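You operate a simulated robot arm through the tools that you are given. There is no shell and no other tool. Be economical: measure what you need, move in short steps, check, and stop when the job is done.

The job below is to be done with a simulated two-armed robot. You get a single attempt, and the scene is never put back.

Task
Put the open tin on top of the yellow pack. Put the knobbed tin on the flat end of the trolley top. Put the folded cloth on the left end of the wooden bench away on the steel ledge on the control desk. Open the grey table right drawer, take the red plug from the inside of the grey table's right drawer and put it on the purple window board on the open end of the bench with the blue door and shut the drawer again. Put the blue block on the upper open shelf by the aisle end. Press the white counter button three times. Open the middle white drawer, put the strainer on the top of the grey table away inside and shut the drawer again. Any order will do.

It is judged by the outcome, as a careful person would: the job done as asked, and still so three seconds after it is handed in. It fails if anything else is knocked over, pushed out of place, dropped, spilled or broken. Flat cloth is picked up by pressing the open fingertips on it (5 to 10 N) and closing them slowly along it; thin cloth reads only 2 to 8 mm in the jaws.

Robot
Two 7-joint arms with fingered hands on one trunk, on a base that drives. Base frame: it is fixed to the floor where the robot stands at the start and does not move with it; the origin is under the middle of the robot, x ahead of it, y to its left, z up. Units: mm, rad, N and s.
The left shoulder is at the start at [80, 197, 1440], the right one opposite. With the tool pointing down near the work surface each hand reaches from about 100 to 620 mm from the robot's upright axis, wherever it stands, measured 20 degrees to its own side. Places, roughly: blue block (9x6x4 cm) [300, 2400, 800]; drawer [-3700, 2100, 400]; flat end of the trolley top (57x15 cm) [-220, -1420, 780]; folded cloth (7x9x3 cm) [500, -200, 900]; grey table right drawer [400, 2200, 700]; knobbed tin (6x6x5 cm) [500, -100, 900]; middle white drawer [-3700, 2000, 500]; open tin (12x12x7 cm) [600, 100, 900]; plug [500, 2250, 750]; steel ledge on the control desk (23x27 cm) [-10240, 1820, 980]; strainer (17x13x8 cm) [400, 2700, 800]; upper open shelf by the aisle end [-1300, 3500, 500]; white counter button [600, 2600, 900]; window board (22x15x2 cm) [-1300, 3500, 900]; yellow pack [250, 2250, 750]. Payload 4 kg a hand.
The tool frame of a hand sits at the grasp point between the pads (the TCP): z along the fingers, y along the line on which they close. The tips reach 26 mm beyond it. Largest opening 132 mm; the body of the gripper starts 73 mm behind the TCP. The gripper is a hand of 4 fingers: y runs from the thumb to the fingers, the wrist lies at [0, 0, -239] in the tool frame, and closing takes about 1.5 s.
Orientation is that of the tool frame in the base frame, as [roll, pitch, yaw] about the fixed x, y, z axes, in that order (R = Rz(yaw) Ry(pitch) Rx(roll)). With the fingers straight down and closing along the base's y, the tool's x points along the base's -x, its y along +y and its z along -z.

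Tools
- The arms move only by the tool arm_command. It takes "left_increments", "right_increments" or both (then of equal length, played together; a hand with none holds still); each is a list of rows, each an object of numbers (a shift or turn left out is 0, a gripper value left out holds the last): "x", "y", "z": the shift along the tool's x, y, z in units of 25 mm (1.0 is 25 mm); "rx", "ry", "rz": the turn, a rotation vector about the tool's x, y, z in units of 5 degrees (1.0 is 5 degrees). In form: [{"x": .., "y": .., "z": .., "rx": .., "ry": .., "rz": ..}, ...]. A call has 1 to 20 rows; each row shifts and turns the commanded pose from where the row before left it, along the tool's axes as they then stand. "left_jaw" and "right_jaw" are, for a hand that has rows, the opening, from 0 (shut) to 1 (fully open), set as the call begins (left out, the last holds). A call with a number of a shift or a turn outside -1 to 1 is refused whole. Rows are played at 5 a second. More than 50 mm and 0.15 rad between two rows, or a gripper value outside its range, and nothing of the call is played. A pose out of reach is approached as far as the arm can. The call stops where the force on the tool passes 40 N (or 10 N more than at its start, if that is more) or the arm is blocked; 0.2 s more then pass. The fingers move at their own pace (about 72 mm/s each) and stop on an object; they squeeze with about 25 N. The grip force told is the motor's: it shows also when the fingers shut on nothing. Time passes only in rows, and 0.2 s behind the last, so rows that do not move let the fingers close. It gives the time, the measured TCP pose, the force on the tool (base axes), the opening and the grip force at its end, in the units of the frame above (readings bear some noise), with the torque about the TCP (base axes, N m) and any sound that the robot's microphone picked up.
- Cameras (640 x 400 px; columns grow to the right, rows downward): "scene" is now at [108.4, -18.2, 1600]; the picture's right is [-0.21, -0.98, 0.00], its down [-0.73, 0.16, -0.66] and it looks along [0.64, -0.14, -0.75] (base axes); focal length 272 px, centre (320, 200). "left" rides on the left gripper at [-68, 2, -97] in its tool frame; the picture's right is [-0.03, -1.00, 0.00], its down [0.82, -0.02, -0.58] and it looks along [0.58, -0.01, 0.82] (tool axes); focal length 270 px, centre (320, 200). "right" rides on the right gripper at [68, 2, -97] in its tool frame; the picture's right is [-0.03, 1.00, 0.00], its down [-0.82, -0.02, -0.58] and it looks along [-0.58, -0.01, 0.82] (tool axes); focal length 270 px, centre (320, 200). There is no depth. A picture from a camera that has moved, and an enlarged one, comes with that camera's place and axes in the base frame and with its lens.
- get_image(camera): a new picture of that camera. It takes no simulated time.
- slide_trunk(by): slides the trunk up (or, below 0, down) by that many mm; the arms and the scene camera ride with it, the base frame stays. It gives what a move gives, with no picture.
- base_move(legs): drives the robot by 1 to 6 legs, each [ahead, left, turn to the left] in mm, mm and rad, along the robot's own axes; the way and the turn of a leg run together, so that a leg with both is an arc; at most 1500 mm and 3.142 rad a leg. The arms and the cameras ride along, it lands a little off, and it stops where it bumps. It gives what a move gives.
- hand_shape(shape, hand): the hand has 4 fingers and takes this shape, open, in about a second: jaw (thumb against the fingers, like two jaws); tri (thumb and two fingers); tip (a fingertip pinch); poke (one finger out to press); point (the index stretched); flat (the hand flat); cup (the hand cupped); fist (a fist). The gripper value then closes the fingers along that shape, each until it touches; the sizes above hold for jaw. It gives what a move gives, with no picture.
- turn_head(pan, tilt): turns the head with the scene camera to pan (to the left, within 1.501 rad either way) and tilt (down, from -0.506 to 1.204), counted from straight ahead of the robot. It gives what a move gives.
- inspect(camera, box): a new picture of the part [left, top, right, bottom] of that camera's present view, enlarged. It takes no simulated time.
- job_done(): hands the job in; it is judged then, once.

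Go step by step. Nothing tells you exact positions but the pictures and the camera data: compare them with the known pose of the tool, close in by small moves and look again before you grip or let go. The budget is 493 turns and 248 pictures, counting those below and the enlarged ones. Unless the task says otherwise, let go and move clear before handing in.

The tools are called after "Emit:" by a JSON object that holds its "op" and its "data". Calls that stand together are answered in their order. arm_command: Moves the arms, as the interface text tells. Its arguments: {"type":"object","properties":{"left_increments":{"type":"array","items":{"type":"object","properties":{"x":{"type":"number"},"y":{"type":"number"},"z":{"type":"number"},"rx":{"type":"number"},"ry":{"type":"number"},"rz":{"type":"number"}}}},"left_jaw":{"type":"number"},"right_increments":{"type":"array","items":{"type":"object","properties":{"x":{"type":"number"},"y":{"type":"number"},"z":{"type":"number"},"rx":{"type":"number"},"ry":{"type":"number"},"rz":{"type":"number"}}}},"right_jaw":{"type":"number"}},"required":[]} The other tools are called the same way: slide_trunk (by) slides the trunk up or down; hand_shape (shape, hand) gives the hand a shape; base_move (legs) drives the base; turn_head (pan, tilt) turns the head that bears the scene camera; get_image (camera) takes a picture; inspect (camera, box) takes an enlarged picture of a part of a camera's view; job_done () hands the job in.

At the start:

```text
time: 0.0
left_eef_pos: [612.2, 168.5, 1172.6]
left_ee_rot: [3.141, 0.0, 3.141]
left_contact_force: [-0.1, 0.0, 0.3]
left_wrist_torque: [0.02, -0.02, -0.04]
left_grip_width: 132.1
left_grip_force: 0.0
left_shape: jaw
right_eef_pos: [352.8, -162.5, 999.8]
right_ee_rot: [-3.141, 0.001, 3.141]
right_contact_force: [-0.1, 1.0, 0.9]
right_wrist_torque: [-0.01, 0.0, 0.03]
right_grip_width: 131.8
right_grip_force: 0.1
right_shape: jaw
trunk travel left (down, up): [-750.0, 90.0]
robot x, y, heading: [-1.1, -2.2, -0.002]
head pan, tilt: [-0.215, 0.852]
```

scene: 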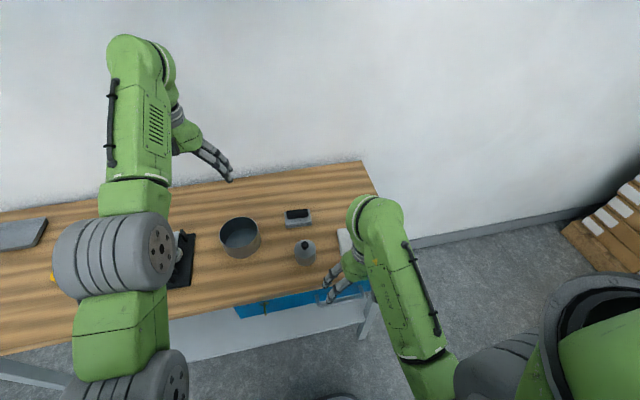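
right: 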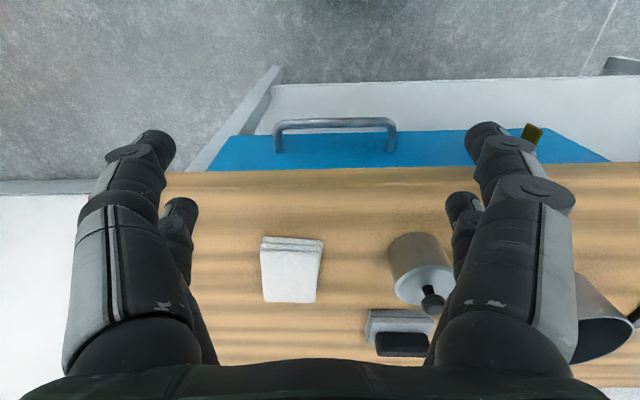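
left: 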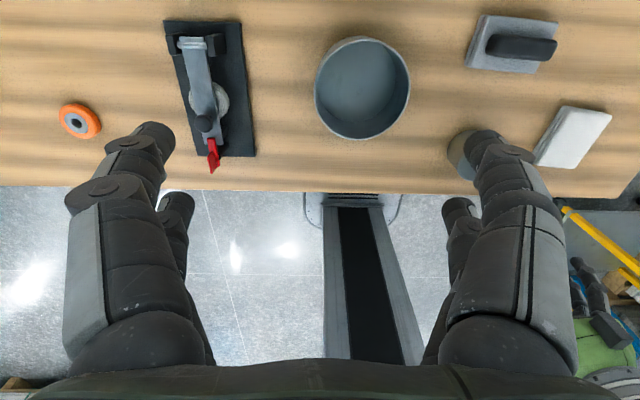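

I see the wooden bench ahead with the open tin, the knobbed tin and the white folded cloth. I will first look around with the head to learn the layout.

Emit:
{"op": "turn_head", "data": {"pan": 1.4, "tilt": 0.4}}

Emit:
{"op": "get_image", "data": {"camera": "scene"}}

Emit:
{"op": "turn_head", "data": {"pan": -1.4, "tilt": 0.4}}

Emit:
{"op": "get_image", "data": {"camera": "scene"}}

```text
time: 1.7
left_eef_pos: [611.3, 168.0, 1172.0]
left_ee_rot: [3.141, 0.001, -3.141]
left_contact_force: [-0.6, -0.6, -0.7]
left_wrist_torque: [0.02, 0.01, -0.01]
left_grip_width: 131.8
left_grip_force: 0.1
left_shape: jaw
right_eef_pos: [351.8, -162.1, 999.8]
right_ee_rot: [-3.141, 0.0, -3.141]
right_contact_force: [-1.0, 1.0, 0.5]
right_wrist_torque: [-0.01, 0.0, -0.01]
right_grip_width: 132.0
right_grip_force: 0.1
right_shape: jaw
trunk travel left (down, up): [-750.0, 90.0]
robot x, y, heading: [-4.3, 4.2, 0.004]
head pan, tilt: [1.4, 0.4]
```

```text
244 pictures are left
camera scene: at [48.0, 89.8, 1639.2], right [0.99, -0.17, 0.0], down [-0.07, -0.38, -0.92], along [0.16, 0.91, -0.39], focal length 272 px, centre (320, 200)
```

scene: 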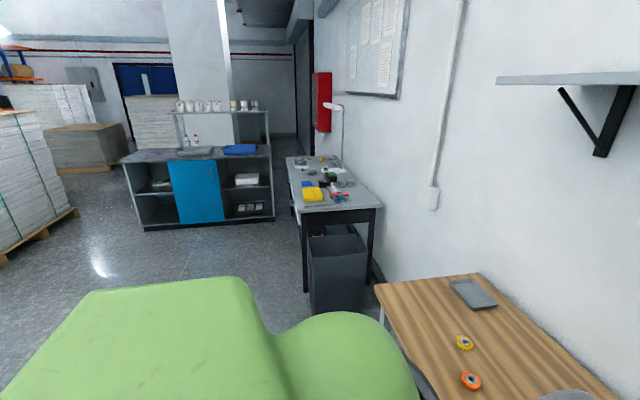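

```text
time: 4.2
left_eef_pos: [612.3, 167.2, 1171.9]
left_ee_rot: [-3.141, 0.0, -3.141]
left_contact_force: [0.1, 0.3, 0.2]
left_wrist_torque: [0.0, 0.0, 0.02]
left_grip_width: 132.3
left_grip_force: 0.0
left_shape: jaw
right_eef_pos: [352.5, -162.8, 1000.1]
right_ee_rot: [3.141, 0.0, 3.14]
right_contact_force: [0.1, 0.6, 1.0]
right_wrist_torque: [0.01, 0.03, 0.02]
right_grip_width: 131.8
right_grip_force: 0.1
right_shape: jaw
trunk travel left (down, up): [-750.0, 90.0]
robot x, y, heading: [0.1, -0.5, 0.001]
head pan, tilt: [-1.4, 0.4]
```

```text
243 pictures are left
camera scene: at [47.9, -92.8, 1639.3], right [-0.99, -0.17, 0.0], down [-0.07, 0.38, -0.92], along [0.16, -0.91, -0.39], focal length 272 px, centre (320, 200)
```

scene: 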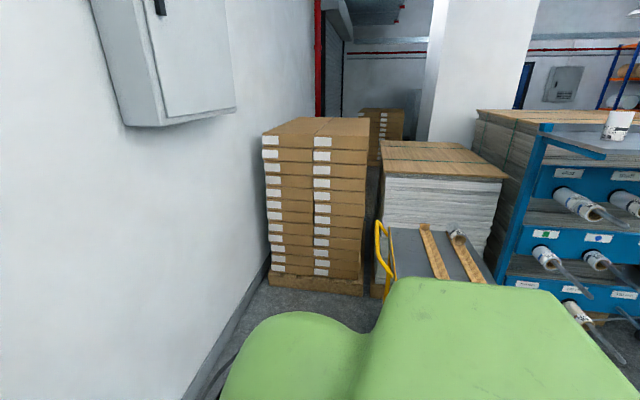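

The bench, grey table and blue-door bench are to the left, and the trolley is behind to the right. I take the knobbed tin at about (505,-62) and bring the right hand above it to look.

Emit:
{"op": "arm_command", "data": {"right_increments": [{"z": -1}, {"z": -0.6, "x": -1, "y": 0.6}, {"x": -1, "y": 0.7}, {"x": -1, "y": 0.7}, {"x": -1, "y": 0.7}, {"x": -1, "y": 0.7}, {"x": -1, "y": 0.6}, {}]}}

Emit:
{"op": "get_image", "data": {"camera": "right"}}

Emit:
{"op": "turn_head", "data": {"pan": -0.1, "tilt": 0.85}}

Emit:
{"op": "get_image", "data": {"camera": "scene"}}

```text
time: 6.0
left_eef_pos: [611.3, 167.8, 1172.3]
left_ee_rot: [-3.14, 0.001, 3.14]
left_contact_force: [0.3, -0.3, -1.1]
left_wrist_torque: [0.02, -0.04, -0.01]
left_grip_width: 132.1
left_grip_force: 0.0
left_shape: jaw
right_eef_pos: [501.6, -64.4, 1014.4]
right_ee_rot: [-3.141, 0.001, 3.14]
right_contact_force: [-0.9, -0.4, 0.0]
right_wrist_torque: [-0.01, -0.01, 0.0]
right_grip_width: 131.8
right_grip_force: 0.0
right_shape: jaw
right hand out of reach, approached as far as the arm can: row 1, 2
trunk travel left (down, up): [-750.0, 90.0]
robot x, y, heading: [-0.9, -0.2, -0.004]
head pan, tilt: [-1.4, 0.4]
```

```text
242 pictures are left
camera right: at [434.1, -62.5, 1110.5], right [0.03, 1.0, 0.0], down [0.82, -0.02, 0.58], along [0.58, -0.01, -0.82], focal length 270 px, centre (320, 200)
```

right: 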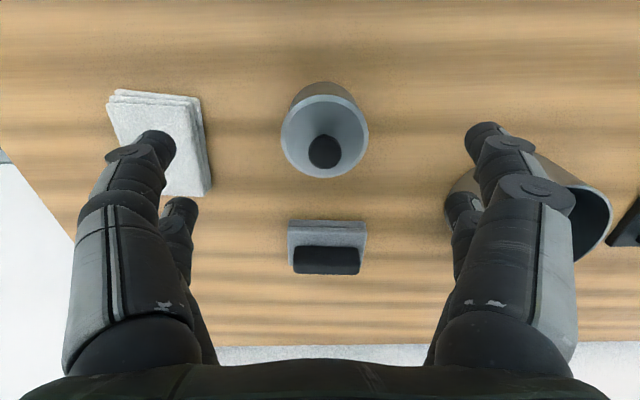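

```text
time: 7.4
left_eef_pos: [611.0, 168.0, 1171.5]
left_ee_rot: [3.141, 0.0, 3.141]
left_contact_force: [0.9, -0.6, 0.7]
left_wrist_torque: [-0.03, 0.0, 0.0]
left_grip_width: 132.0
left_grip_force: 0.0
left_shape: jaw
right_eef_pos: [500.6, -65.1, 1014.6]
right_ee_rot: [3.141, 0.0, 3.14]
right_contact_force: [-0.1, 1.0, 0.2]
right_wrist_torque: [0.01, 0.01, 0.01]
right_grip_width: 131.8
right_grip_force: 0.0
right_shape: jaw
trunk travel left (down, up): [-750.0, 90.0]
robot x, y, heading: [-1.3, -0.9, -0.001]
head pan, tilt: [-0.099, 0.85]
```

```text
241 pictures are left
camera scene: at [109.8, -9.4, 1600.2], right [-0.1, -0.99, 0.0], down [-0.75, 0.08, -0.66], along [0.66, -0.07, -0.75], focal length 272 px, centre (320, 200)
```

scene: 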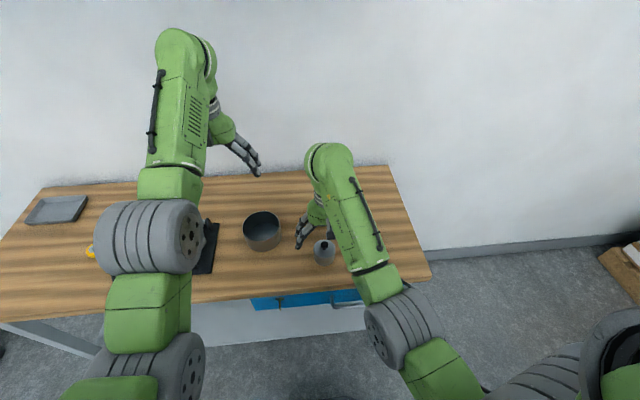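

The knobbed tin's top is at about (507,-60,931) and the bench top near 895. I lower the right hand around it with a narrowed opening.

Emit:
{"op": "arm_command", "data": {"right_increments": [{"x": -0.24, "y": 0.2, "z": 1}, {"z": 1}, {"z": 0.8}, {"z": 0.4}, {}], "right_jaw": 0.8}}

Emit:
{"op": "get_image", "data": {"camera": "right"}}

```text
time: 8.6
left_eef_pos: [613.4, 167.6, 1171.1]
left_ee_rot: [-3.14, 0.001, 3.141]
left_contact_force: [0.8, -0.2, 0.4]
left_wrist_torque: [-0.02, 0.0, -0.06]
left_grip_width: 131.9
left_grip_force: 0.2
left_shape: jaw
right_eef_pos: [508.2, -58.1, 932.8]
right_ee_rot: [-3.14, 0.0, -3.141]
right_contact_force: [0.4, 0.4, 0.4]
right_wrist_torque: [0.04, -0.02, -0.01]
right_grip_width: 105.7
right_grip_force: 0.0
right_shape: jaw
trunk travel left (down, up): [-750.0, 90.0]
robot x, y, heading: [-0.6, -0.3, 0.001]
head pan, tilt: [-0.099, 0.85]
```

```text
240 pictures are left
camera right: at [440.5, -56.3, 1030.5], right [0.03, 1.0, 0.0], down [0.82, -0.02, 0.58], along [0.58, -0.01, -0.82], focal length 270 px, centre (320, 200)
```

right: 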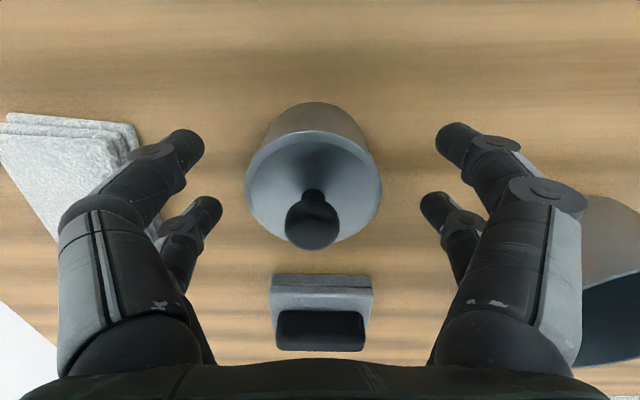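

The tin sits centred between the fingers. I go down 10 mm more and close.

Emit:
{"op": "arm_command", "data": {"right_increments": [{"x": 0.1, "z": 0.4}, {}]}}

Emit:
{"op": "arm_command", "data": {"right_increments": [{}, {}, {}, {}, {}, {}, {}, {}], "right_jaw": 0.2}}

```text
time: 9.2
left_eef_pos: [611.9, 167.6, 1172.0]
left_ee_rot: [-3.142, 0.0, -3.141]
left_contact_force: [-0.5, 0.9, 0.5]
left_wrist_torque: [-0.02, -0.02, 0.02]
left_grip_width: 132.1
left_grip_force: 0.0
left_shape: jaw
right_eef_pos: [505.8, -57.8, 924.8]
right_ee_rot: [3.141, -0.001, -3.141]
right_contact_force: [-0.5, 0.0, -0.1]
right_wrist_torque: [-0.01, 0.0, 0.0]
right_grip_width: 105.9
right_grip_force: 0.1
right_shape: jaw
trunk travel left (down, up): [-750.0, 90.0]
robot x, y, heading: [-2.1, -0.5, -0.001]
head pan, tilt: [-0.099, 0.85]
```

```text
time: 11.0
left_eef_pos: [612.5, 167.6, 1171.8]
left_ee_rot: [-3.142, 0.002, 3.14]
left_contact_force: [-0.1, 0.4, 0.0]
left_wrist_torque: [-0.01, 0.01, 0.01]
left_grip_width: 131.9
left_grip_force: 0.0
left_shape: jaw
right_eef_pos: [506.4, -58.5, 923.2]
right_ee_rot: [3.141, 0.0, -3.14]
right_contact_force: [0.6, 0.6, 0.0]
right_wrist_torque: [-0.02, 0.01, 0.0]
right_grip_width: 38.4
right_grip_force: 25.8
right_shape: jaw
trunk travel left (down, up): [-750.0, 90.0]
robot x, y, heading: [-1.9, -1.2, -0.001]
head pan, tilt: [-0.099, 0.85]
```

The grip stopped at 38 mm, so I check the picture.

Emit:
{"op": "get_image", "data": {"camera": "right"}}

```text
239 pictures are left
camera right: at [438.6, -56.6, 1020.7], right [0.03, 1.0, 0.0], down [0.82, -0.02, 0.58], along [0.58, -0.01, -0.82], focal length 270 px, centre (320, 200)
```

right: 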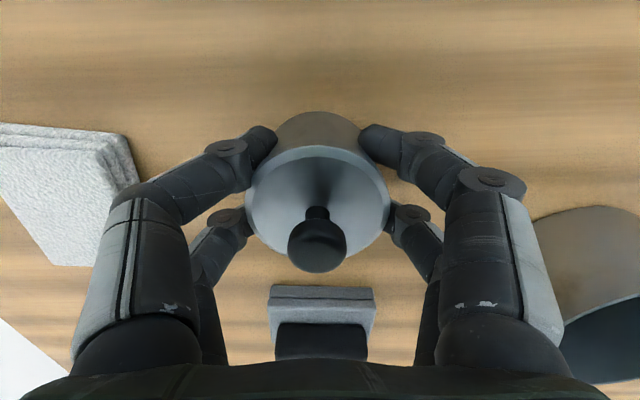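

The tin is held from both sides. I lift it and, with the left hand, come over the left wall of the open tin for a rim grip.

Emit:
{"op": "arm_command", "data": {"right_increments": [{"z": -1}, {"z": -1}, {"z": -1}, {"z": -1}, {}], "right_jaw": 0.1}}

Emit:
{"op": "get_image", "data": {"camera": "right"}}

Emit:
{"op": "get_image", "data": {"camera": "left"}}

```text
time: 12.2
left_eef_pos: [613.0, 167.8, 1172.1]
left_ee_rot: [3.142, 0.0, 3.141]
left_contact_force: [-0.1, -0.4, -0.1]
left_wrist_torque: [0.02, 0.03, 0.01]
left_grip_width: 132.1
left_grip_force: 0.0
left_shape: jaw
right_eef_pos: [506.4, -58.1, 1021.2]
right_ee_rot: [-3.14, -0.001, -3.14]
right_contact_force: [-0.3, 0.0, -3.7]
right_wrist_torque: [-0.01, -0.01, 0.0]
right_grip_width: 38.0
right_grip_force: 25.1
right_shape: jaw
trunk travel left (down, up): [-750.0, 90.0]
robot x, y, heading: [4.1, 0.8, -0.001]
head pan, tilt: [-0.099, 0.85]
```

```text
238 pictures are left
camera right: at [439.1, -56.6, 1118.7], right [0.03, 1.0, 0.0], down [0.82, -0.02, 0.58], along [0.58, -0.01, -0.82], focal length 270 px, centre (320, 200)
```

right: 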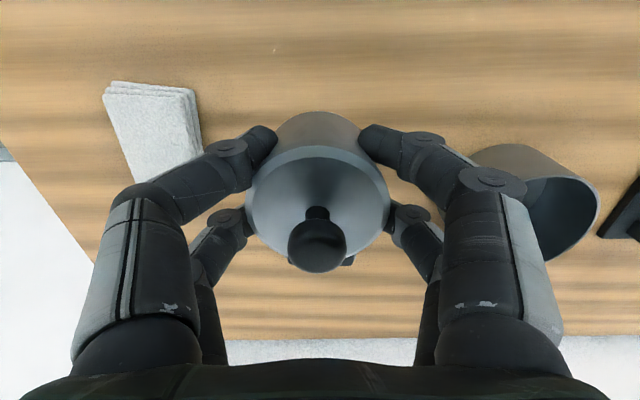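

```text
237 pictures are left
camera left: at [681.3, 170.3, 1268.2], right [0.03, -1.0, 0.0], down [-0.82, -0.02, 0.58], along [-0.58, -0.01, -0.82], focal length 270 px, centre (320, 200)
```

left: 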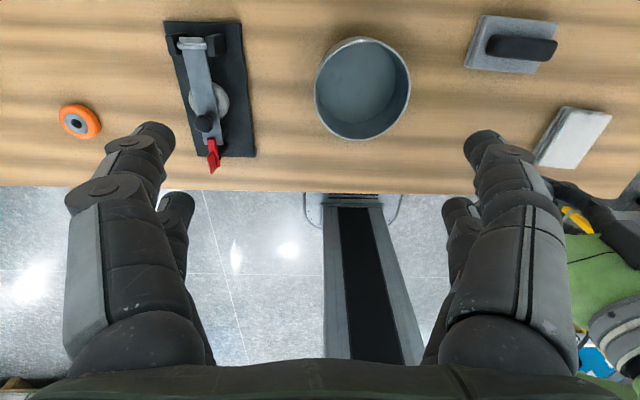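

Tin is held. I lower the left hand over the open tin's left side to look closer.

Emit:
{"op": "arm_command", "data": {"left_increments": [{"z": 1}, {"z": 1}, {"z": 1}, {"z": 1}, {"z": 0.4}, {}], "left_jaw": 0.6}}

Emit:
{"op": "get_image", "data": {"camera": "left"}}

```text
time: 13.6
left_eef_pos: [611.9, 168.9, 1061.5]
left_ee_rot: [3.141, 0.0, 3.142]
left_contact_force: [0.5, 0.4, 0.3]
left_wrist_torque: [-0.01, 0.01, 0.04]
left_grip_width: 79.9
left_grip_force: 0.1
left_shape: jaw
right_eef_pos: [505.8, -59.1, 1022.7]
right_ee_rot: [3.139, 0.0, -3.141]
right_contact_force: [0.6, -0.2, -5.1]
right_wrist_torque: [0.03, 0.04, -0.03]
right_grip_width: 38.2
right_grip_force: 24.8
right_shape: jaw
trunk travel left (down, up): [-750.0, 90.0]
robot x, y, heading: [-2.0, 0.0, -0.0]
head pan, tilt: [-0.099, 0.85]
```

```text
236 pictures are left
camera left: at [680.6, 170.9, 1159.3], right [0.03, -1.0, 0.0], down [-0.82, -0.02, 0.58], along [-0.58, -0.01, -0.82], focal length 270 px, centre (320, 200)
```

left: 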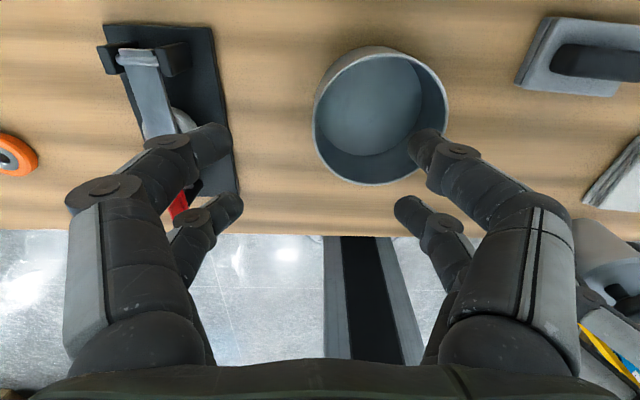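

The open tin's rim is at about z 952, centre (613,124), left wall at y≈175. I straddle that wall with the left fingers.

Emit:
{"op": "arm_command", "data": {"left_increments": [{"z": 1, "y": 0.24}, {"z": 1}, {"z": 1}, {}], "left_jaw": 0.5}}

Emit:
{"op": "get_image", "data": {"camera": "left"}}

```text
time: 14.6
left_eef_pos: [612.6, 173.5, 984.8]
left_ee_rot: [-3.141, 0.0, -3.14]
left_contact_force: [0.1, 0.1, -0.3]
left_wrist_torque: [0.01, 0.02, 0.0]
left_grip_width: 66.6
left_grip_force: 0.0
left_shape: jaw
right_eef_pos: [505.8, -58.6, 1022.4]
right_ee_rot: [-3.141, -0.001, -3.141]
right_contact_force: [0.1, 1.4, -4.0]
right_wrist_torque: [-0.02, 0.05, 0.0]
right_grip_width: 38.1
right_grip_force: 24.4
right_shape: jaw
trunk travel left (down, up): [-750.0, 90.0]
robot x, y, heading: [1.7, 1.6, 0.006]
head pan, tilt: [-0.099, 0.85]
```

```text
235 pictures are left
camera left: at [680.4, 176.4, 1082.3], right [0.03, -1.0, 0.0], down [-0.82, -0.02, 0.58], along [-0.58, -0.01, -0.82], focal length 270 px, centre (320, 200)
```

left: 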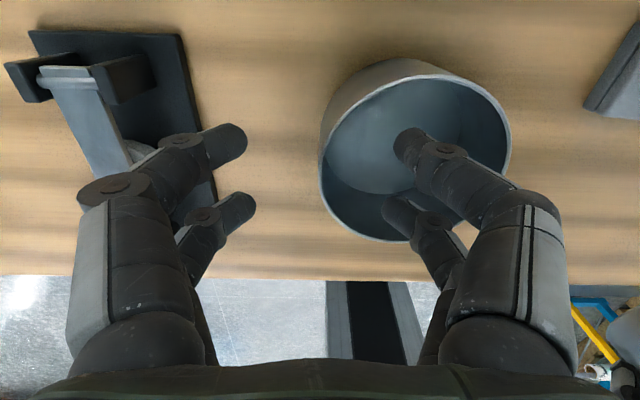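

Alignment is good, so I go down 38 mm and close on the wall.

Emit:
{"op": "arm_command", "data": {"left_increments": [{"z": 0.8}, {"z": 0.7}, {}]}}

Emit:
{"op": "arm_command", "data": {"left_increments": [{}, {}, {}, {}, {}, {}, {}], "left_jaw": 0}}

Emit:
{"op": "get_image", "data": {"camera": "left"}}

```text
time: 15.4
left_eef_pos: [612.4, 173.4, 948.5]
left_ee_rot: [3.141, -0.001, 3.14]
left_contact_force: [-1.3, -1.6, 0.6]
left_wrist_torque: [0.02, 0.02, 0.01]
left_grip_width: 66.6
left_grip_force: 0.1
left_shape: jaw
right_eef_pos: [507.0, -58.0, 1021.4]
right_ee_rot: [-3.14, 0.001, -3.141]
right_contact_force: [0.0, 1.1, -4.7]
right_wrist_torque: [0.02, 0.03, 0.01]
right_grip_width: 38.0
right_grip_force: 24.7
right_shape: jaw
trunk travel left (down, up): [-750.0, 90.0]
robot x, y, heading: [-0.9, 1.0, 0.001]
head pan, tilt: [-0.099, 0.85]
```

```text
time: 17.0
left_eef_pos: [613.0, 174.1, 948.5]
left_ee_rot: [3.142, 0.0, 3.141]
left_contact_force: [-1.0, -0.4, 0.5]
left_wrist_torque: [-0.01, 0.06, 0.02]
left_grip_width: 1.4
left_grip_force: 25.0
left_shape: jaw
right_eef_pos: [506.7, -58.4, 1022.8]
right_ee_rot: [3.141, 0.001, 3.141]
right_contact_force: [1.0, -0.4, -3.2]
right_wrist_torque: [0.0, 0.0, -0.02]
right_grip_width: 37.9
right_grip_force: 25.2
right_shape: jaw
trunk travel left (down, up): [-750.0, 90.0]
robot x, y, heading: [2.5, 1.5, -0.001]
head pan, tilt: [-0.099, 0.85]
```

```text
234 pictures are left
camera left: at [682.1, 176.2, 1045.0], right [0.03, -1.0, 0.0], down [-0.82, -0.02, 0.58], along [-0.58, -0.01, -0.82], focal length 270 px, centre (320, 200)
```

left: 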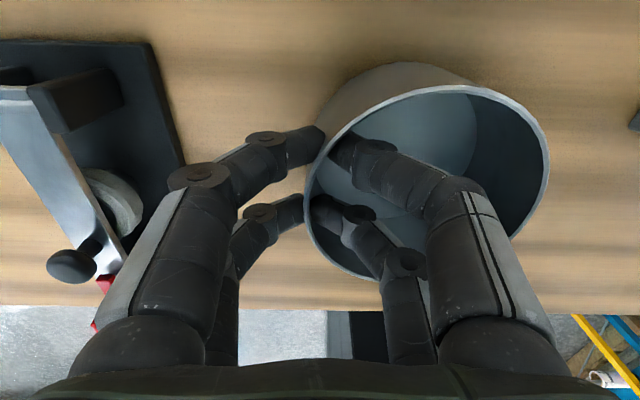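

The wall is gripped. I lift it a little and check.

Emit:
{"op": "arm_command", "data": {"left_increments": [{"z": -0.5}, {"z": -1}, {"z": -1}, {"z": -1}, {}]}}

Emit:
{"op": "get_image", "data": {"camera": "left"}}

Emit:
{"op": "get_image", "data": {"camera": "scene"}}

```text
time: 18.2
left_eef_pos: [614.1, 173.7, 1036.1]
left_ee_rot: [3.141, 0.001, -3.142]
left_contact_force: [0.6, 0.2, -1.4]
left_wrist_torque: [0.09, -0.02, -0.01]
left_grip_width: 1.1
left_grip_force: 25.0
left_shape: jaw
right_eef_pos: [506.5, -57.0, 1022.7]
right_ee_rot: [3.141, -0.001, -3.14]
right_contact_force: [-0.2, -0.7, -4.8]
right_wrist_torque: [0.03, 0.0, 0.03]
right_grip_width: 38.2
right_grip_force: 25.1
right_shape: jaw
trunk travel left (down, up): [-750.0, 90.0]
robot x, y, heading: [-2.2, 3.4, 0.001]
head pan, tilt: [-0.099, 0.85]
```

```text
233 pictures are left
camera left: at [682.7, 176.6, 1132.8], right [0.03, -1.0, 0.0], down [-0.82, -0.02, 0.58], along [-0.58, -0.01, -0.82], focal length 270 px, centre (320, 200)
```

left: 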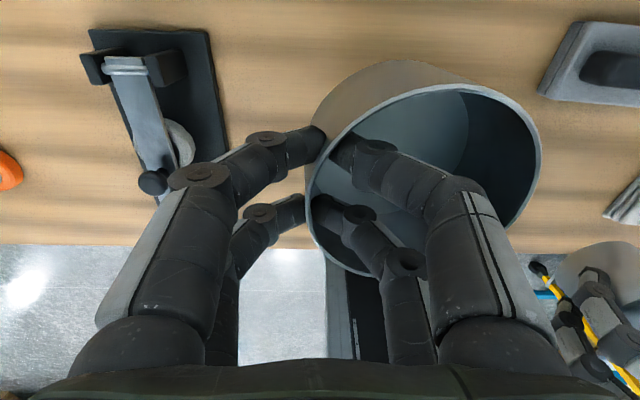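

```text
232 pictures are left
camera scene: at [111.1, -9.3, 1600.0], right [-0.1, -1.0, 0.0], down [-0.75, 0.07, -0.66], along [0.66, -0.07, -0.75], focal length 272 px, centre (320, 200)
```

scene: 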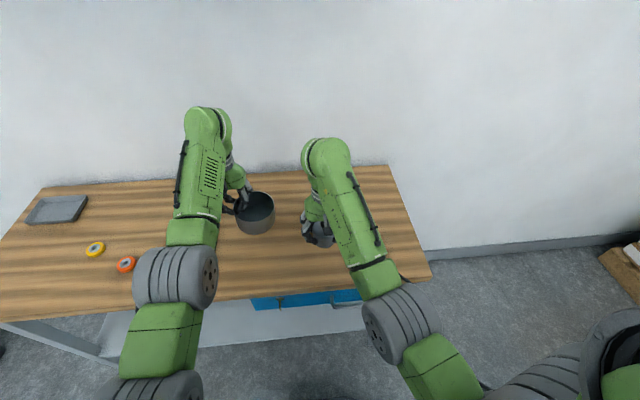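

Both tins are held. I back away from the bench and turn right toward the trolley, then look.

Emit:
{"op": "base_move", "data": {"legs": [[-350, 0, 0], [0, 0, -1.571]]}}

Emit:
{"op": "turn_head", "data": {"pan": 0.0, "tilt": 0.5}}

Emit:
{"op": "get_image", "data": {"camera": "scene"}}

```text
time: 24.3
left_eef_pos: [-183.3, -616.9, 1036.5]
left_ee_rot: [-3.141, -0.001, 1.551]
left_contact_force: [-0.4, 0.7, -1.9]
left_wrist_torque: [0.03, -0.09, -0.01]
left_grip_width: 1.3
left_grip_force: 25.0
left_shape: jaw
right_eef_pos: [-412.4, -504.6, 1022.6]
right_ee_rot: [3.139, 0.0, 1.551]
right_contact_force: [0.6, -1.3, -5.2]
right_wrist_torque: [0.01, 0.05, -0.01]
right_grip_width: 37.6
right_grip_force: 24.9
right_shape: jaw
trunk travel left (down, up): [-750.0, 90.0]
robot x, y, heading: [-347.4, -0.5, -1.594]
head pan, tilt: [-0.099, 0.85]
```

```text
time: 25.2
left_eef_pos: [-184.1, -615.9, 1035.3]
left_ee_rot: [3.141, -0.001, 1.552]
left_contact_force: [0.7, -0.1, -1.8]
left_wrist_torque: [0.0, -0.1, -0.01]
left_grip_width: 1.2
left_grip_force: 24.9
left_shape: jaw
right_eef_pos: [-414.4, -505.2, 1020.6]
right_ee_rot: [-3.14, -0.001, 1.551]
right_contact_force: [-0.8, -0.8, -5.4]
right_wrist_torque: [0.07, -0.01, -0.01]
right_grip_width: 37.7
right_grip_force: 25.1
right_shape: jaw
trunk travel left (down, up): [-750.0, 90.0]
robot x, y, heading: [-348.3, 1.1, -1.593]
head pan, tilt: [0.0, 0.499]
```

```text
231 pictures are left
camera scene: at [-346.6, -123.5, 1629.9], right [-1.0, 0.02, 0.0], down [0.01, 0.48, -0.88], along [-0.02, -0.88, -0.48], focal length 272 px, centre (320, 200)
```

scene: 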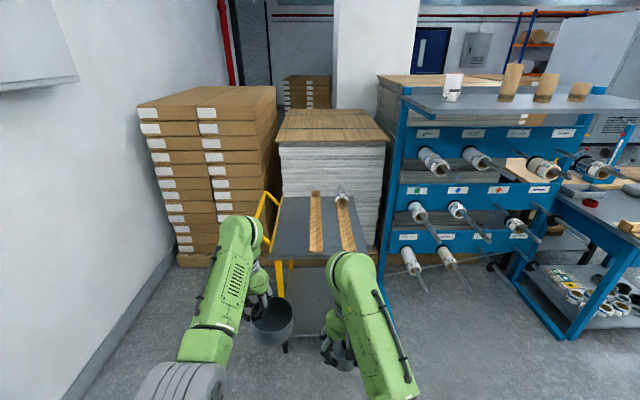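

The trolley's flat strip lies left of the wooden slats, next to the yellow handle. I enlarge it.

Emit:
{"op": "inspect", "data": {"camera": "scene", "box": [230, 170, 400, 290]}}

```text
3.33 times, centred on (315, 230) of scene
camera zoom: at [-346.6, -123.5, 1629.9], right [-1.0, 0.02, 0.0], down [0.01, 0.48, -0.88], along [-0.02, -0.88, -0.48], focal length 906 px, centre (337, 100)
```

zoom: 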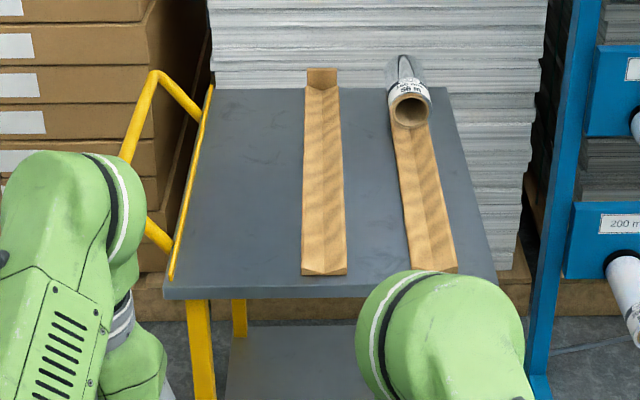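

The flat strip spans x -320..-135, near edge y≈-1110. I raise the left tin above the handle height and drive so that the right hand comes over the strip.

Emit:
{"op": "arm_command", "data": {"left_increments": [{"z": -1}, {"z": -1}, {"z": -1}, {"z": -1}, {}]}}

Emit:
{"op": "base_move", "data": {"legs": [[0, 0, 0.022], [450, 181, 0], [255, 0, 0]]}}

Emit:
{"op": "get_image", "data": {"camera": "right"}}

Emit:
{"op": "get_image", "data": {"camera": "scene"}}

```text
time: 26.4
left_eef_pos: [-181.5, -617.6, 1137.6]
left_ee_rot: [-3.139, -0.001, 1.552]
left_contact_force: [0.5, -0.4, -1.6]
left_wrist_torque: [-0.04, -0.11, -0.01]
left_grip_width: 1.2
left_grip_force: 24.9
left_shape: jaw
right_eef_pos: [-413.1, -505.2, 1021.1]
right_ee_rot: [3.14, -0.003, 1.551]
right_contact_force: [-0.6, 0.4, -4.3]
right_wrist_torque: [0.01, 0.03, 0.0]
right_grip_width: 37.6
right_grip_force: 24.8
right_shape: jaw
trunk travel left (down, up): [-750.0, 90.0]
robot x, y, heading: [-345.7, -2.2, -1.59]
head pan, tilt: [0.0, 0.499]
```

```text
time: 31.1
left_eef_pos: [-5.5, -1324.7, 1139.2]
left_ee_rot: [-3.141, 0.004, 1.561]
left_contact_force: [0.3, 1.2, -1.1]
left_wrist_torque: [-0.02, -0.09, 0.02]
left_grip_width: 1.2
left_grip_force: 24.8
left_shape: jaw
right_eef_pos: [-235.9, -1215.9, 1023.6]
right_ee_rot: [-3.141, 0.0, 1.562]
right_contact_force: [0.4, 1.4, -4.1]
right_wrist_torque: [0.0, -0.01, -0.03]
right_grip_width: 38.0
right_grip_force: 24.8
right_shape: jaw
trunk travel left (down, up): [-750.0, 90.0]
robot x, y, heading: [-174.1, -712.7, -1.58]
head pan, tilt: [0.0, 0.499]
```

```text
229 pictures are left
camera right: at [-233.1, -1148.1, 1120.0], right [1.0, -0.03, 0.0], down [-0.03, -0.81, 0.58], along [-0.02, -0.58, -0.81], focal length 270 px, centre (320, 200)
```

right: 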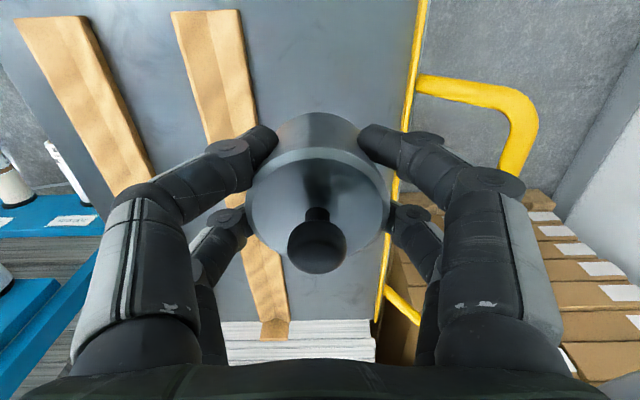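

```text
228 pictures are left
camera scene: at [-173.4, -832.2, 1630.5], right [-1.0, 0.01, 0.0], down [0.0, 0.48, -0.88], along [-0.01, -0.88, -0.48], focal length 272 px, centre (320, 200)
```

scene: 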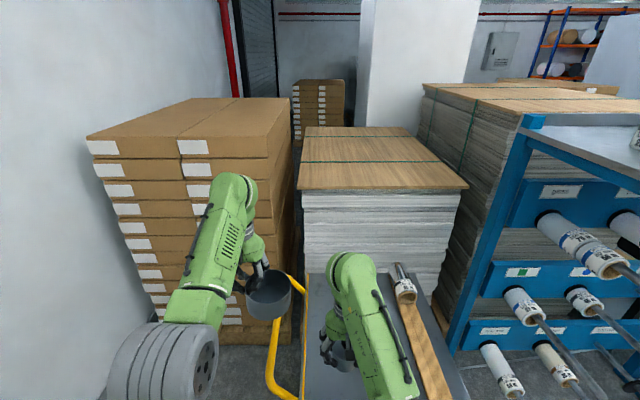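

The right hand is over the flat strip with clearance to slat and handle. I shift 10 mm toward the handle and descend to just above the expected height.

Emit:
{"op": "arm_command", "data": {"right_increments": [{"z": 1, "y": 0.4}, {"z": 1}, {"z": 1}, {"z": 1}, {"z": 1}, {"z": 1}, {"z": 1}, {"z": 0.6}, {}]}}

Emit:
{"op": "get_image", "data": {"camera": "right"}}

```text
time: 33.0
left_eef_pos: [-4.8, -1329.7, 1138.9]
left_ee_rot: [-3.141, 0.001, 1.561]
left_contact_force: [0.2, 0.1, -2.2]
left_wrist_torque: [0.0, -0.08, -0.01]
left_grip_width: 0.9
left_grip_force: 25.0
left_shape: jaw
right_eef_pos: [-226.6, -1217.8, 833.0]
right_ee_rot: [-3.14, -0.001, 1.561]
right_contact_force: [-0.2, 0.1, -5.1]
right_wrist_torque: [0.0, -0.01, -0.03]
right_grip_width: 37.8
right_grip_force: 24.8
right_shape: jaw
trunk travel left (down, up): [-750.0, 90.0]
robot x, y, heading: [-173.4, -712.8, -1.582]
head pan, tilt: [0.0, 0.499]
```

```text
227 pictures are left
camera right: at [-222.3, -1150.7, 928.9], right [1.0, -0.03, 0.0], down [-0.03, -0.82, 0.58], along [-0.02, -0.58, -0.82], focal length 270 px, centre (320, 200)
```

right: 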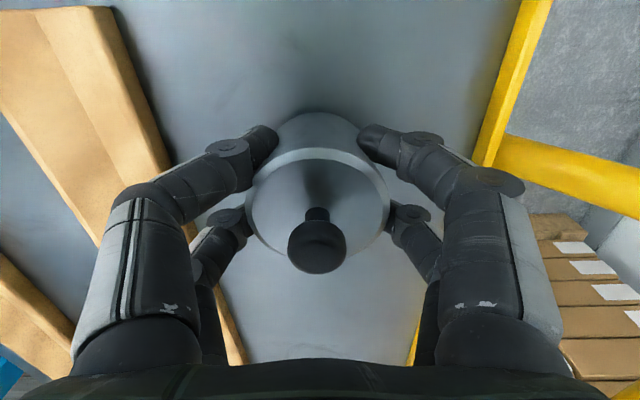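

Still hanging free; I feel my way down.

Emit:
{"op": "arm_command", "data": {"right_increments": [{"z": 0.4}, {"z": 0.2}, {}]}}

Emit:
{"op": "arm_command", "data": {"right_increments": [{"z": 0.16}, {}]}}

Emit:
{"op": "arm_command", "data": {"right_increments": [{"z": 0.16}, {}]}}

```text
time: 33.9
left_eef_pos: [-3.2, -1325.2, 1140.1]
left_ee_rot: [-3.14, 0.005, 1.563]
left_contact_force: [0.1, 0.6, -2.2]
left_wrist_torque: [-0.07, -0.08, -0.02]
left_grip_width: 1.2
left_grip_force: 25.1
left_shape: jaw
right_eef_pos: [-225.4, -1219.2, 822.3]
right_ee_rot: [3.138, 0.011, 1.562]
right_contact_force: [0.8, -0.1, 28.1]
right_wrist_torque: [0.09, 0.06, 0.01]
right_grip_width: 38.0
right_grip_force: 24.9
right_shape: jaw
trunk travel left (down, up): [-750.0, 90.0]
robot x, y, heading: [-173.5, -715.7, -1.581]
head pan, tilt: [0.0, 0.499]
```

```text
time: 34.2
left_eef_pos: [-5.4, -1325.9, 1139.5]
left_ee_rot: [3.142, 0.002, 1.562]
left_contact_force: [-0.9, 0.3, -1.6]
left_wrist_torque: [0.01, -0.06, 0.0]
left_grip_width: 1.2
left_grip_force: 24.5
left_shape: jaw
right_eef_pos: [-225.3, -1220.9, 823.3]
right_ee_rot: [3.135, 0.017, 1.561]
right_contact_force: [-0.9, 9.9, 21.8]
right_wrist_torque: [0.32, 0.16, -0.03]
right_grip_width: 38.5
right_grip_force: 25.0
right_shape: jaw
trunk travel left (down, up): [-750.0, 90.0]
robot x, y, heading: [-179.6, -712.5, -1.577]
head pan, tilt: [0.0, 0.499]
stopped in row 1 (right hand): the force on the tool passed its limit at 44 N (the readings are from after the stop); the commanded pose is now the measured one
```

```text
time: 34.8
left_eef_pos: [-3.3, -1325.2, 1137.3]
left_ee_rot: [-3.141, 0.001, 1.562]
left_contact_force: [-0.4, -0.1, -1.1]
left_wrist_torque: [0.0, -0.07, 0.0]
left_grip_width: 1.4
left_grip_force: 25.0
left_shape: jaw
right_eef_pos: [-223.6, -1226.0, 822.9]
right_ee_rot: [3.134, 0.025, 1.56]
right_contact_force: [-1.0, 11.5, 25.5]
right_wrist_torque: [0.37, 0.25, -0.05]
right_grip_width: 39.0
right_grip_force: 25.0
right_shape: jaw
trunk travel left (down, up): [-750.0, 90.0]
robot x, y, heading: [-175.4, -710.8, -1.579]
head pan, tilt: [0.0, 0.499]
stopped in row 2 (right hand): the force on the tool passed its limit at 42 N (the readings are from after the stop); the commanded pose is now the measured one
```

The tin is on the trolley top. I relieve the pressure and open the fingers.

Emit:
{"op": "arm_command", "data": {"right_increments": [{"z": -0.08}, {}]}}

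Emit:
{"op": "get_image", "data": {"camera": "right"}}

```text
time: 35.4
left_eef_pos: [-4.6, -1326.3, 1138.3]
left_ee_rot: [-3.141, 0.002, 1.561]
left_contact_force: [-0.2, -1.0, -2.2]
left_wrist_torque: [-0.04, -0.08, 0.0]
left_grip_width: 1.2
left_grip_force: 24.6
left_shape: jaw
right_eef_pos: [-224.3, -1225.6, 822.8]
right_ee_rot: [3.136, 0.022, 1.563]
right_contact_force: [3.3, -0.1, 16.8]
right_wrist_torque: [0.08, 0.08, -0.05]
right_grip_width: 38.6
right_grip_force: 24.9
right_shape: jaw
trunk travel left (down, up): [-750.0, 90.0]
robot x, y, heading: [-176.2, -711.5, -1.577]
head pan, tilt: [0.0, 0.499]
```

```text
226 pictures are left
camera right: at [-221.5, -1155.0, 917.8], right [1.0, -0.03, 0.01], down [-0.03, -0.8, 0.6], along [-0.01, -0.6, -0.8], focal length 270 px, centre (320, 200)
```

right: 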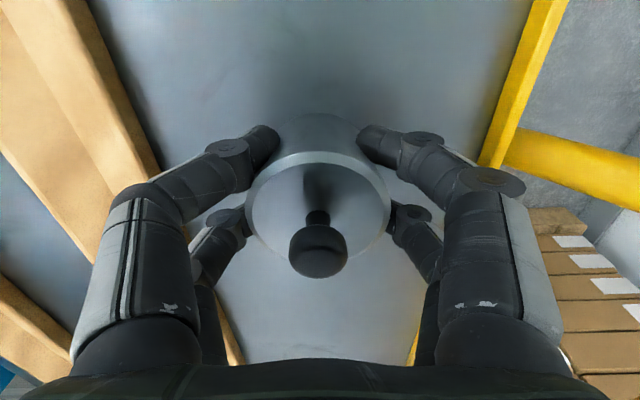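

Emit:
{"op": "arm_command", "data": {"right_increments": [{"z": -0.08}, {}, {}, {}], "right_jaw": 0.65}}

Emit:
{"op": "get_image", "data": {"camera": "right"}}

```text
time: 36.4
left_eef_pos: [-5.0, -1327.9, 1136.5]
left_ee_rot: [3.14, -0.001, 1.562]
left_contact_force: [-1.1, 0.3, -2.0]
left_wrist_torque: [-0.02, -0.05, 0.02]
left_grip_width: 1.2
left_grip_force: 24.4
left_shape: jaw
right_eef_pos: [-224.9, -1224.6, 822.8]
right_ee_rot: [3.136, 0.018, 1.563]
right_contact_force: [0.3, -0.2, -0.4]
right_wrist_torque: [-0.03, -0.01, -0.02]
right_grip_width: 85.7
right_grip_force: 0.0
right_shape: jaw
trunk travel left (down, up): [-750.0, 90.0]
robot x, y, heading: [-172.3, -709.2, -1.58]
head pan, tilt: [0.0, 0.499]
```

```text
225 pictures are left
camera right: at [-221.6, -1155.4, 917.8], right [1.0, -0.03, 0.01], down [-0.03, -0.81, 0.59], along [-0.02, -0.59, -0.81], focal length 270 px, centre (320, 200)
```

right: 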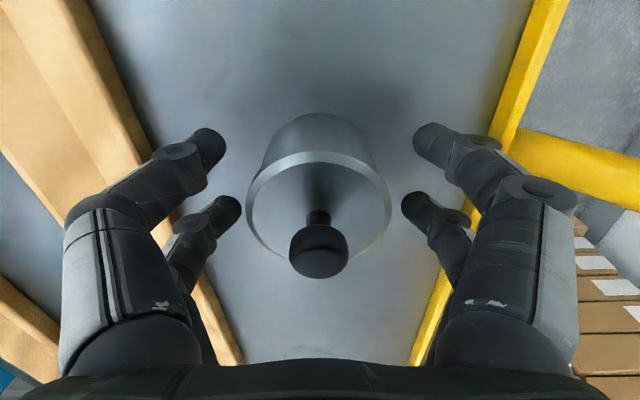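

The tin stands upright on the flat strip, so I lift the right hand straight up.

Emit:
{"op": "arm_command", "data": {"right_increments": [{"z": -0.6}, {"z": -1}, {"z": -1}, {"z": -1}, {"z": -1}, {"z": -1}, {"z": -1}, {"z": -1}, {}]}}

Emit:
{"op": "get_image", "data": {"camera": "right"}}

```text
time: 38.4
left_eef_pos: [-5.0, -1328.2, 1136.8]
left_ee_rot: [3.141, -0.001, 1.561]
left_contact_force: [-0.6, 0.5, -1.5]
left_wrist_torque: [0.02, -0.08, 0.01]
left_grip_width: 1.0
left_grip_force: 24.8
left_shape: jaw
right_eef_pos: [-227.5, -1222.6, 1013.2]
right_ee_rot: [3.137, 0.016, 1.564]
right_contact_force: [0.1, 0.5, 0.5]
right_wrist_torque: [0.01, 0.0, 0.02]
right_grip_width: 85.4
right_grip_force: 0.0
right_shape: jaw
trunk travel left (down, up): [-750.0, 90.0]
robot x, y, heading: [-173.6, -715.1, -1.581]
head pan, tilt: [0.0, 0.499]
```

```text
224 pictures are left
camera right: at [-224.3, -1152.7, 1108.6], right [1.0, -0.03, 0.01], down [-0.03, -0.81, 0.59], along [-0.02, -0.59, -0.81], focal length 270 px, centre (320, 200)
```

right: 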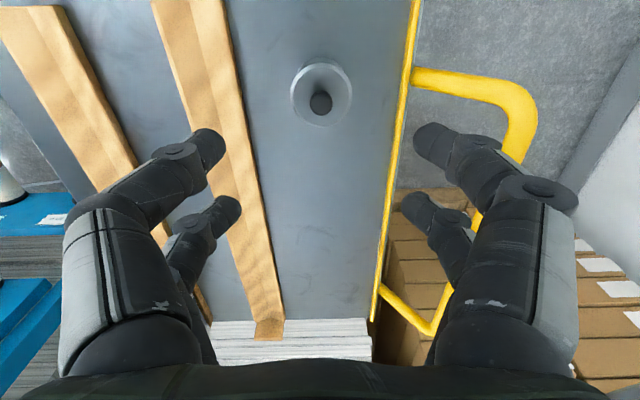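

The knobbed tin is placed. I drive back to the bench for the cloth.

Emit:
{"op": "base_move", "data": {"legs": [[-705, -180, 0], [0, 0, 1.58], [340, 0, 0]]}}

Emit:
{"op": "get_image", "data": {"camera": "right"}}

```text
time: 48.0
left_eef_pos: [607.3, 158.7, 1138.3]
left_ee_rot: [-3.14, 0.004, -3.13]
left_contact_force: [-0.4, 0.1, -1.2]
left_wrist_torque: [0.07, -0.03, -0.02]
left_grip_width: 1.1
left_grip_force: 24.9
left_shape: jaw
right_eef_pos: [505.4, -66.1, 1016.1]
right_ee_rot: [3.139, 0.021, -3.133]
right_contact_force: [-0.7, -1.2, 0.7]
right_wrist_torque: [0.02, -0.02, 0.01]
right_grip_width: 85.5
right_grip_force: 0.0
right_shape: jaw
trunk travel left (down, up): [-750.0, 90.0]
robot x, y, heading: [-1.9, -20.4, 0.009]
head pan, tilt: [0.0, 0.499]
```

```text
223 pictures are left
camera right: at [436.5, -66.0, 1109.7], right [0.02, 1.0, 0.01], down [0.8, -0.02, 0.59], along [0.59, 0.0, -0.8], focal length 270 px, centre (320, 200)
```

right: 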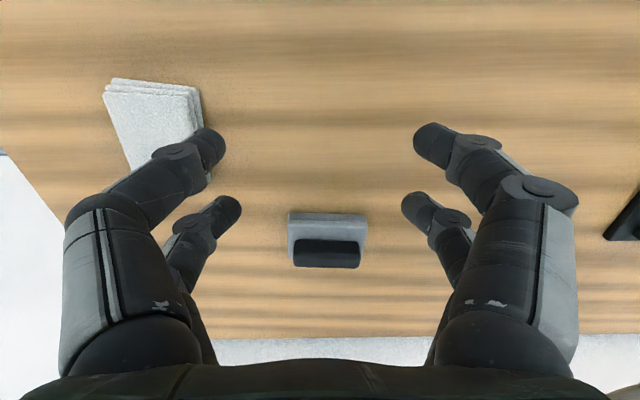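

The cloth is at about (510,-186). I move the right hand above it and level it.

Emit:
{"op": "arm_command", "data": {"right_increments": [{"y": -1, "ry": -0.24}, {"y": -1}, {"y": -1}, {"y": -1}, {"y": -0.84}, {}], "right_jaw": 0.85}}

Emit:
{"op": "get_image", "data": {"camera": "right"}}

```text
time: 49.4
left_eef_pos: [610.5, 158.5, 1137.5]
left_ee_rot: [3.14, 0.0, -3.132]
left_contact_force: [-1.0, 0.2, -1.8]
left_wrist_torque: [0.06, -0.04, 0.01]
left_grip_width: 0.9
left_grip_force: 24.9
left_shape: jaw
right_eef_pos: [509.4, -186.7, 1013.1]
right_ee_rot: [3.137, 0.038, -3.134]
right_contact_force: [0.5, -0.2, 0.2]
right_wrist_torque: [0.0, 0.03, 0.01]
right_grip_width: 112.1
right_grip_force: 0.1
right_shape: jaw
trunk travel left (down, up): [-750.0, 90.0]
robot x, y, heading: [-4.1, -26.9, 0.01]
head pan, tilt: [0.0, 0.499]
```

```text
222 pictures are left
camera right: at [438.9, -185.8, 1106.7], right [0.02, 1.0, 0.01], down [0.79, -0.02, 0.61], along [0.61, 0.0, -0.79], focal length 270 px, centre (320, 200)
```

right: 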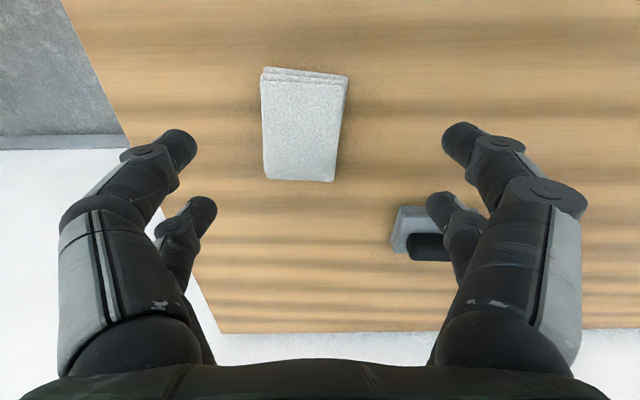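

Cloth centre is at about (519,-197). I centre on it, level the hand, and descend.

Emit:
{"op": "arm_command", "data": {"right_increments": [{"x": -0.35, "y": -0.4, "ry": 0.44}, {"z": 1}, {"z": 1}, {"z": 1}, {}]}}

Emit:
{"op": "get_image", "data": {"camera": "right"}}

```text
time: 50.6
left_eef_pos: [610.5, 158.8, 1137.8]
left_ee_rot: [3.141, 0.0, -3.131]
left_contact_force: [-0.1, 0.1, -2.2]
left_wrist_torque: [0.07, 0.0, 0.0]
left_grip_width: 1.0
left_grip_force: 25.4
left_shape: jaw
right_eef_pos: [517.7, -197.3, 938.6]
right_ee_rot: [3.136, 0.0, -3.133]
right_contact_force: [-0.3, 0.6, 0.6]
right_wrist_torque: [0.0, -0.01, -0.03]
right_grip_width: 112.1
right_grip_force: 0.1
right_shape: jaw
trunk travel left (down, up): [-750.0, 90.0]
robot x, y, heading: [-0.5, -23.3, 0.013]
head pan, tilt: [0.0, 0.499]
```

```text
221 pictures are left
camera right: at [450.7, -197.6, 1034.5], right [0.02, 1.0, 0.01], down [0.82, -0.02, 0.58], along [0.58, -0.01, -0.82], focal length 270 px, centre (320, 200)
```

right: 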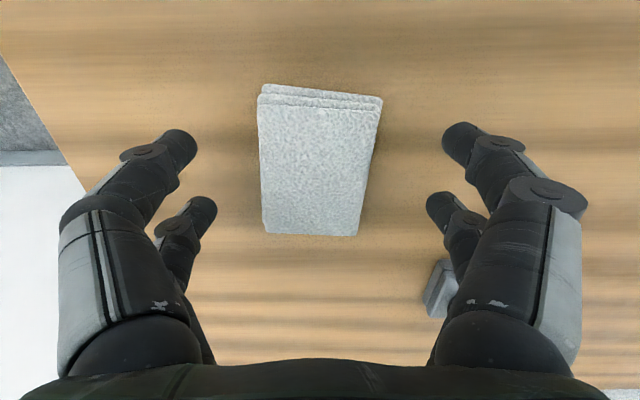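

Centred on the cloth. I lower 15 mm and close gently in stages.

Emit:
{"op": "arm_command", "data": {"right_increments": [{"z": 0.4}, {"z": 0.2}, {}], "right_jaw": 0.65}}

Emit:
{"op": "arm_command", "data": {"right_increments": [{}, {}, {}, {}, {}, {}, {}], "right_jaw": 0}}

Emit:
{"op": "get_image", "data": {"camera": "right"}}

```text
time: 51.4
left_eef_pos: [609.7, 158.0, 1137.1]
left_ee_rot: [3.141, 0.0, -3.132]
left_contact_force: [0.1, -0.1, -1.8]
left_wrist_torque: [0.08, 0.0, 0.04]
left_grip_width: 0.9
left_grip_force: 25.0
left_shape: jaw
right_eef_pos: [517.2, -195.9, 923.8]
right_ee_rot: [3.136, 0.0, -3.131]
right_contact_force: [0.8, -0.1, 0.2]
right_wrist_torque: [0.04, 0.02, -0.01]
right_grip_width: 86.2
right_grip_force: 0.1
right_shape: jaw
trunk travel left (down, up): [-750.0, 90.0]
robot x, y, heading: [-1.9, -22.6, 0.009]
head pan, tilt: [0.0, 0.499]
```

```text
time: 53.0
left_eef_pos: [608.1, 158.5, 1138.7]
left_ee_rot: [3.141, 0.002, -3.132]
left_contact_force: [-0.2, -0.5, -1.2]
left_wrist_torque: [0.11, 0.03, 0.03]
left_grip_width: 1.0
left_grip_force: 24.6
left_shape: jaw
right_eef_pos: [518.9, -196.3, 926.2]
right_ee_rot: [3.138, 0.007, -3.134]
right_contact_force: [11.7, -2.9, 30.2]
right_wrist_torque: [-0.47, -0.37, 0.03]
right_grip_width: 48.6
right_grip_force: 24.8
right_shape: jaw
trunk travel left (down, up): [-750.0, 90.0]
robot x, y, heading: [-0.2, -24.4, 0.011]
head pan, tilt: [0.0, 0.499]
```

```text
220 pictures are left
camera right: at [451.0, -196.0, 1022.1], right [0.02, 1.0, 0.0], down [0.81, -0.02, 0.58], along [0.58, -0.01, -0.81], focal length 270 px, centre (320, 200)
```

right: 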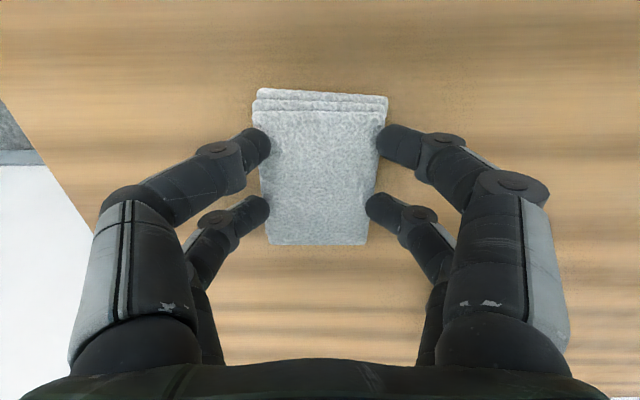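

The cloth is gripped across its sides. I lift and check.

Emit:
{"op": "arm_command", "data": {"right_increments": [{"z": -0.2}, {"z": -0.5}, {"z": -1}, {"z": -1}, {"z": -1}, {}]}}

Emit:
{"op": "get_image", "data": {"camera": "right"}}

```text
time: 54.4
left_eef_pos: [609.4, 158.7, 1138.7]
left_ee_rot: [-3.141, -0.001, -3.131]
left_contact_force: [0.8, -0.2, -2.0]
left_wrist_torque: [0.07, -0.01, 0.04]
left_grip_width: 0.9
left_grip_force: 25.3
left_shape: jaw
right_eef_pos: [517.8, -199.1, 1015.7]
right_ee_rot: [3.137, 0.001, -3.133]
right_contact_force: [-0.8, -0.4, -0.8]
right_wrist_torque: [0.0, 0.0, 0.0]
right_grip_width: 47.8
right_grip_force: 25.2
right_shape: jaw
trunk travel left (down, up): [-750.0, 90.0]
robot x, y, heading: [-3.0, -23.3, 0.011]
head pan, tilt: [0.0, 0.499]
```

```text
219 pictures are left
camera right: at [450.3, -198.1, 1112.0], right [0.02, 1.0, 0.01], down [0.82, -0.02, 0.58], along [0.58, 0.0, -0.82], focal length 270 px, centre (320, 200)
```

right: 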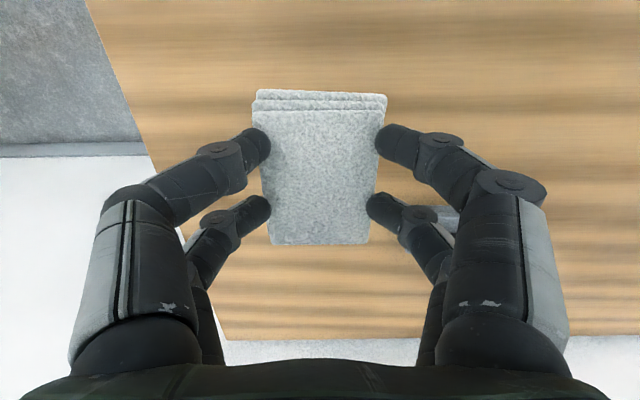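

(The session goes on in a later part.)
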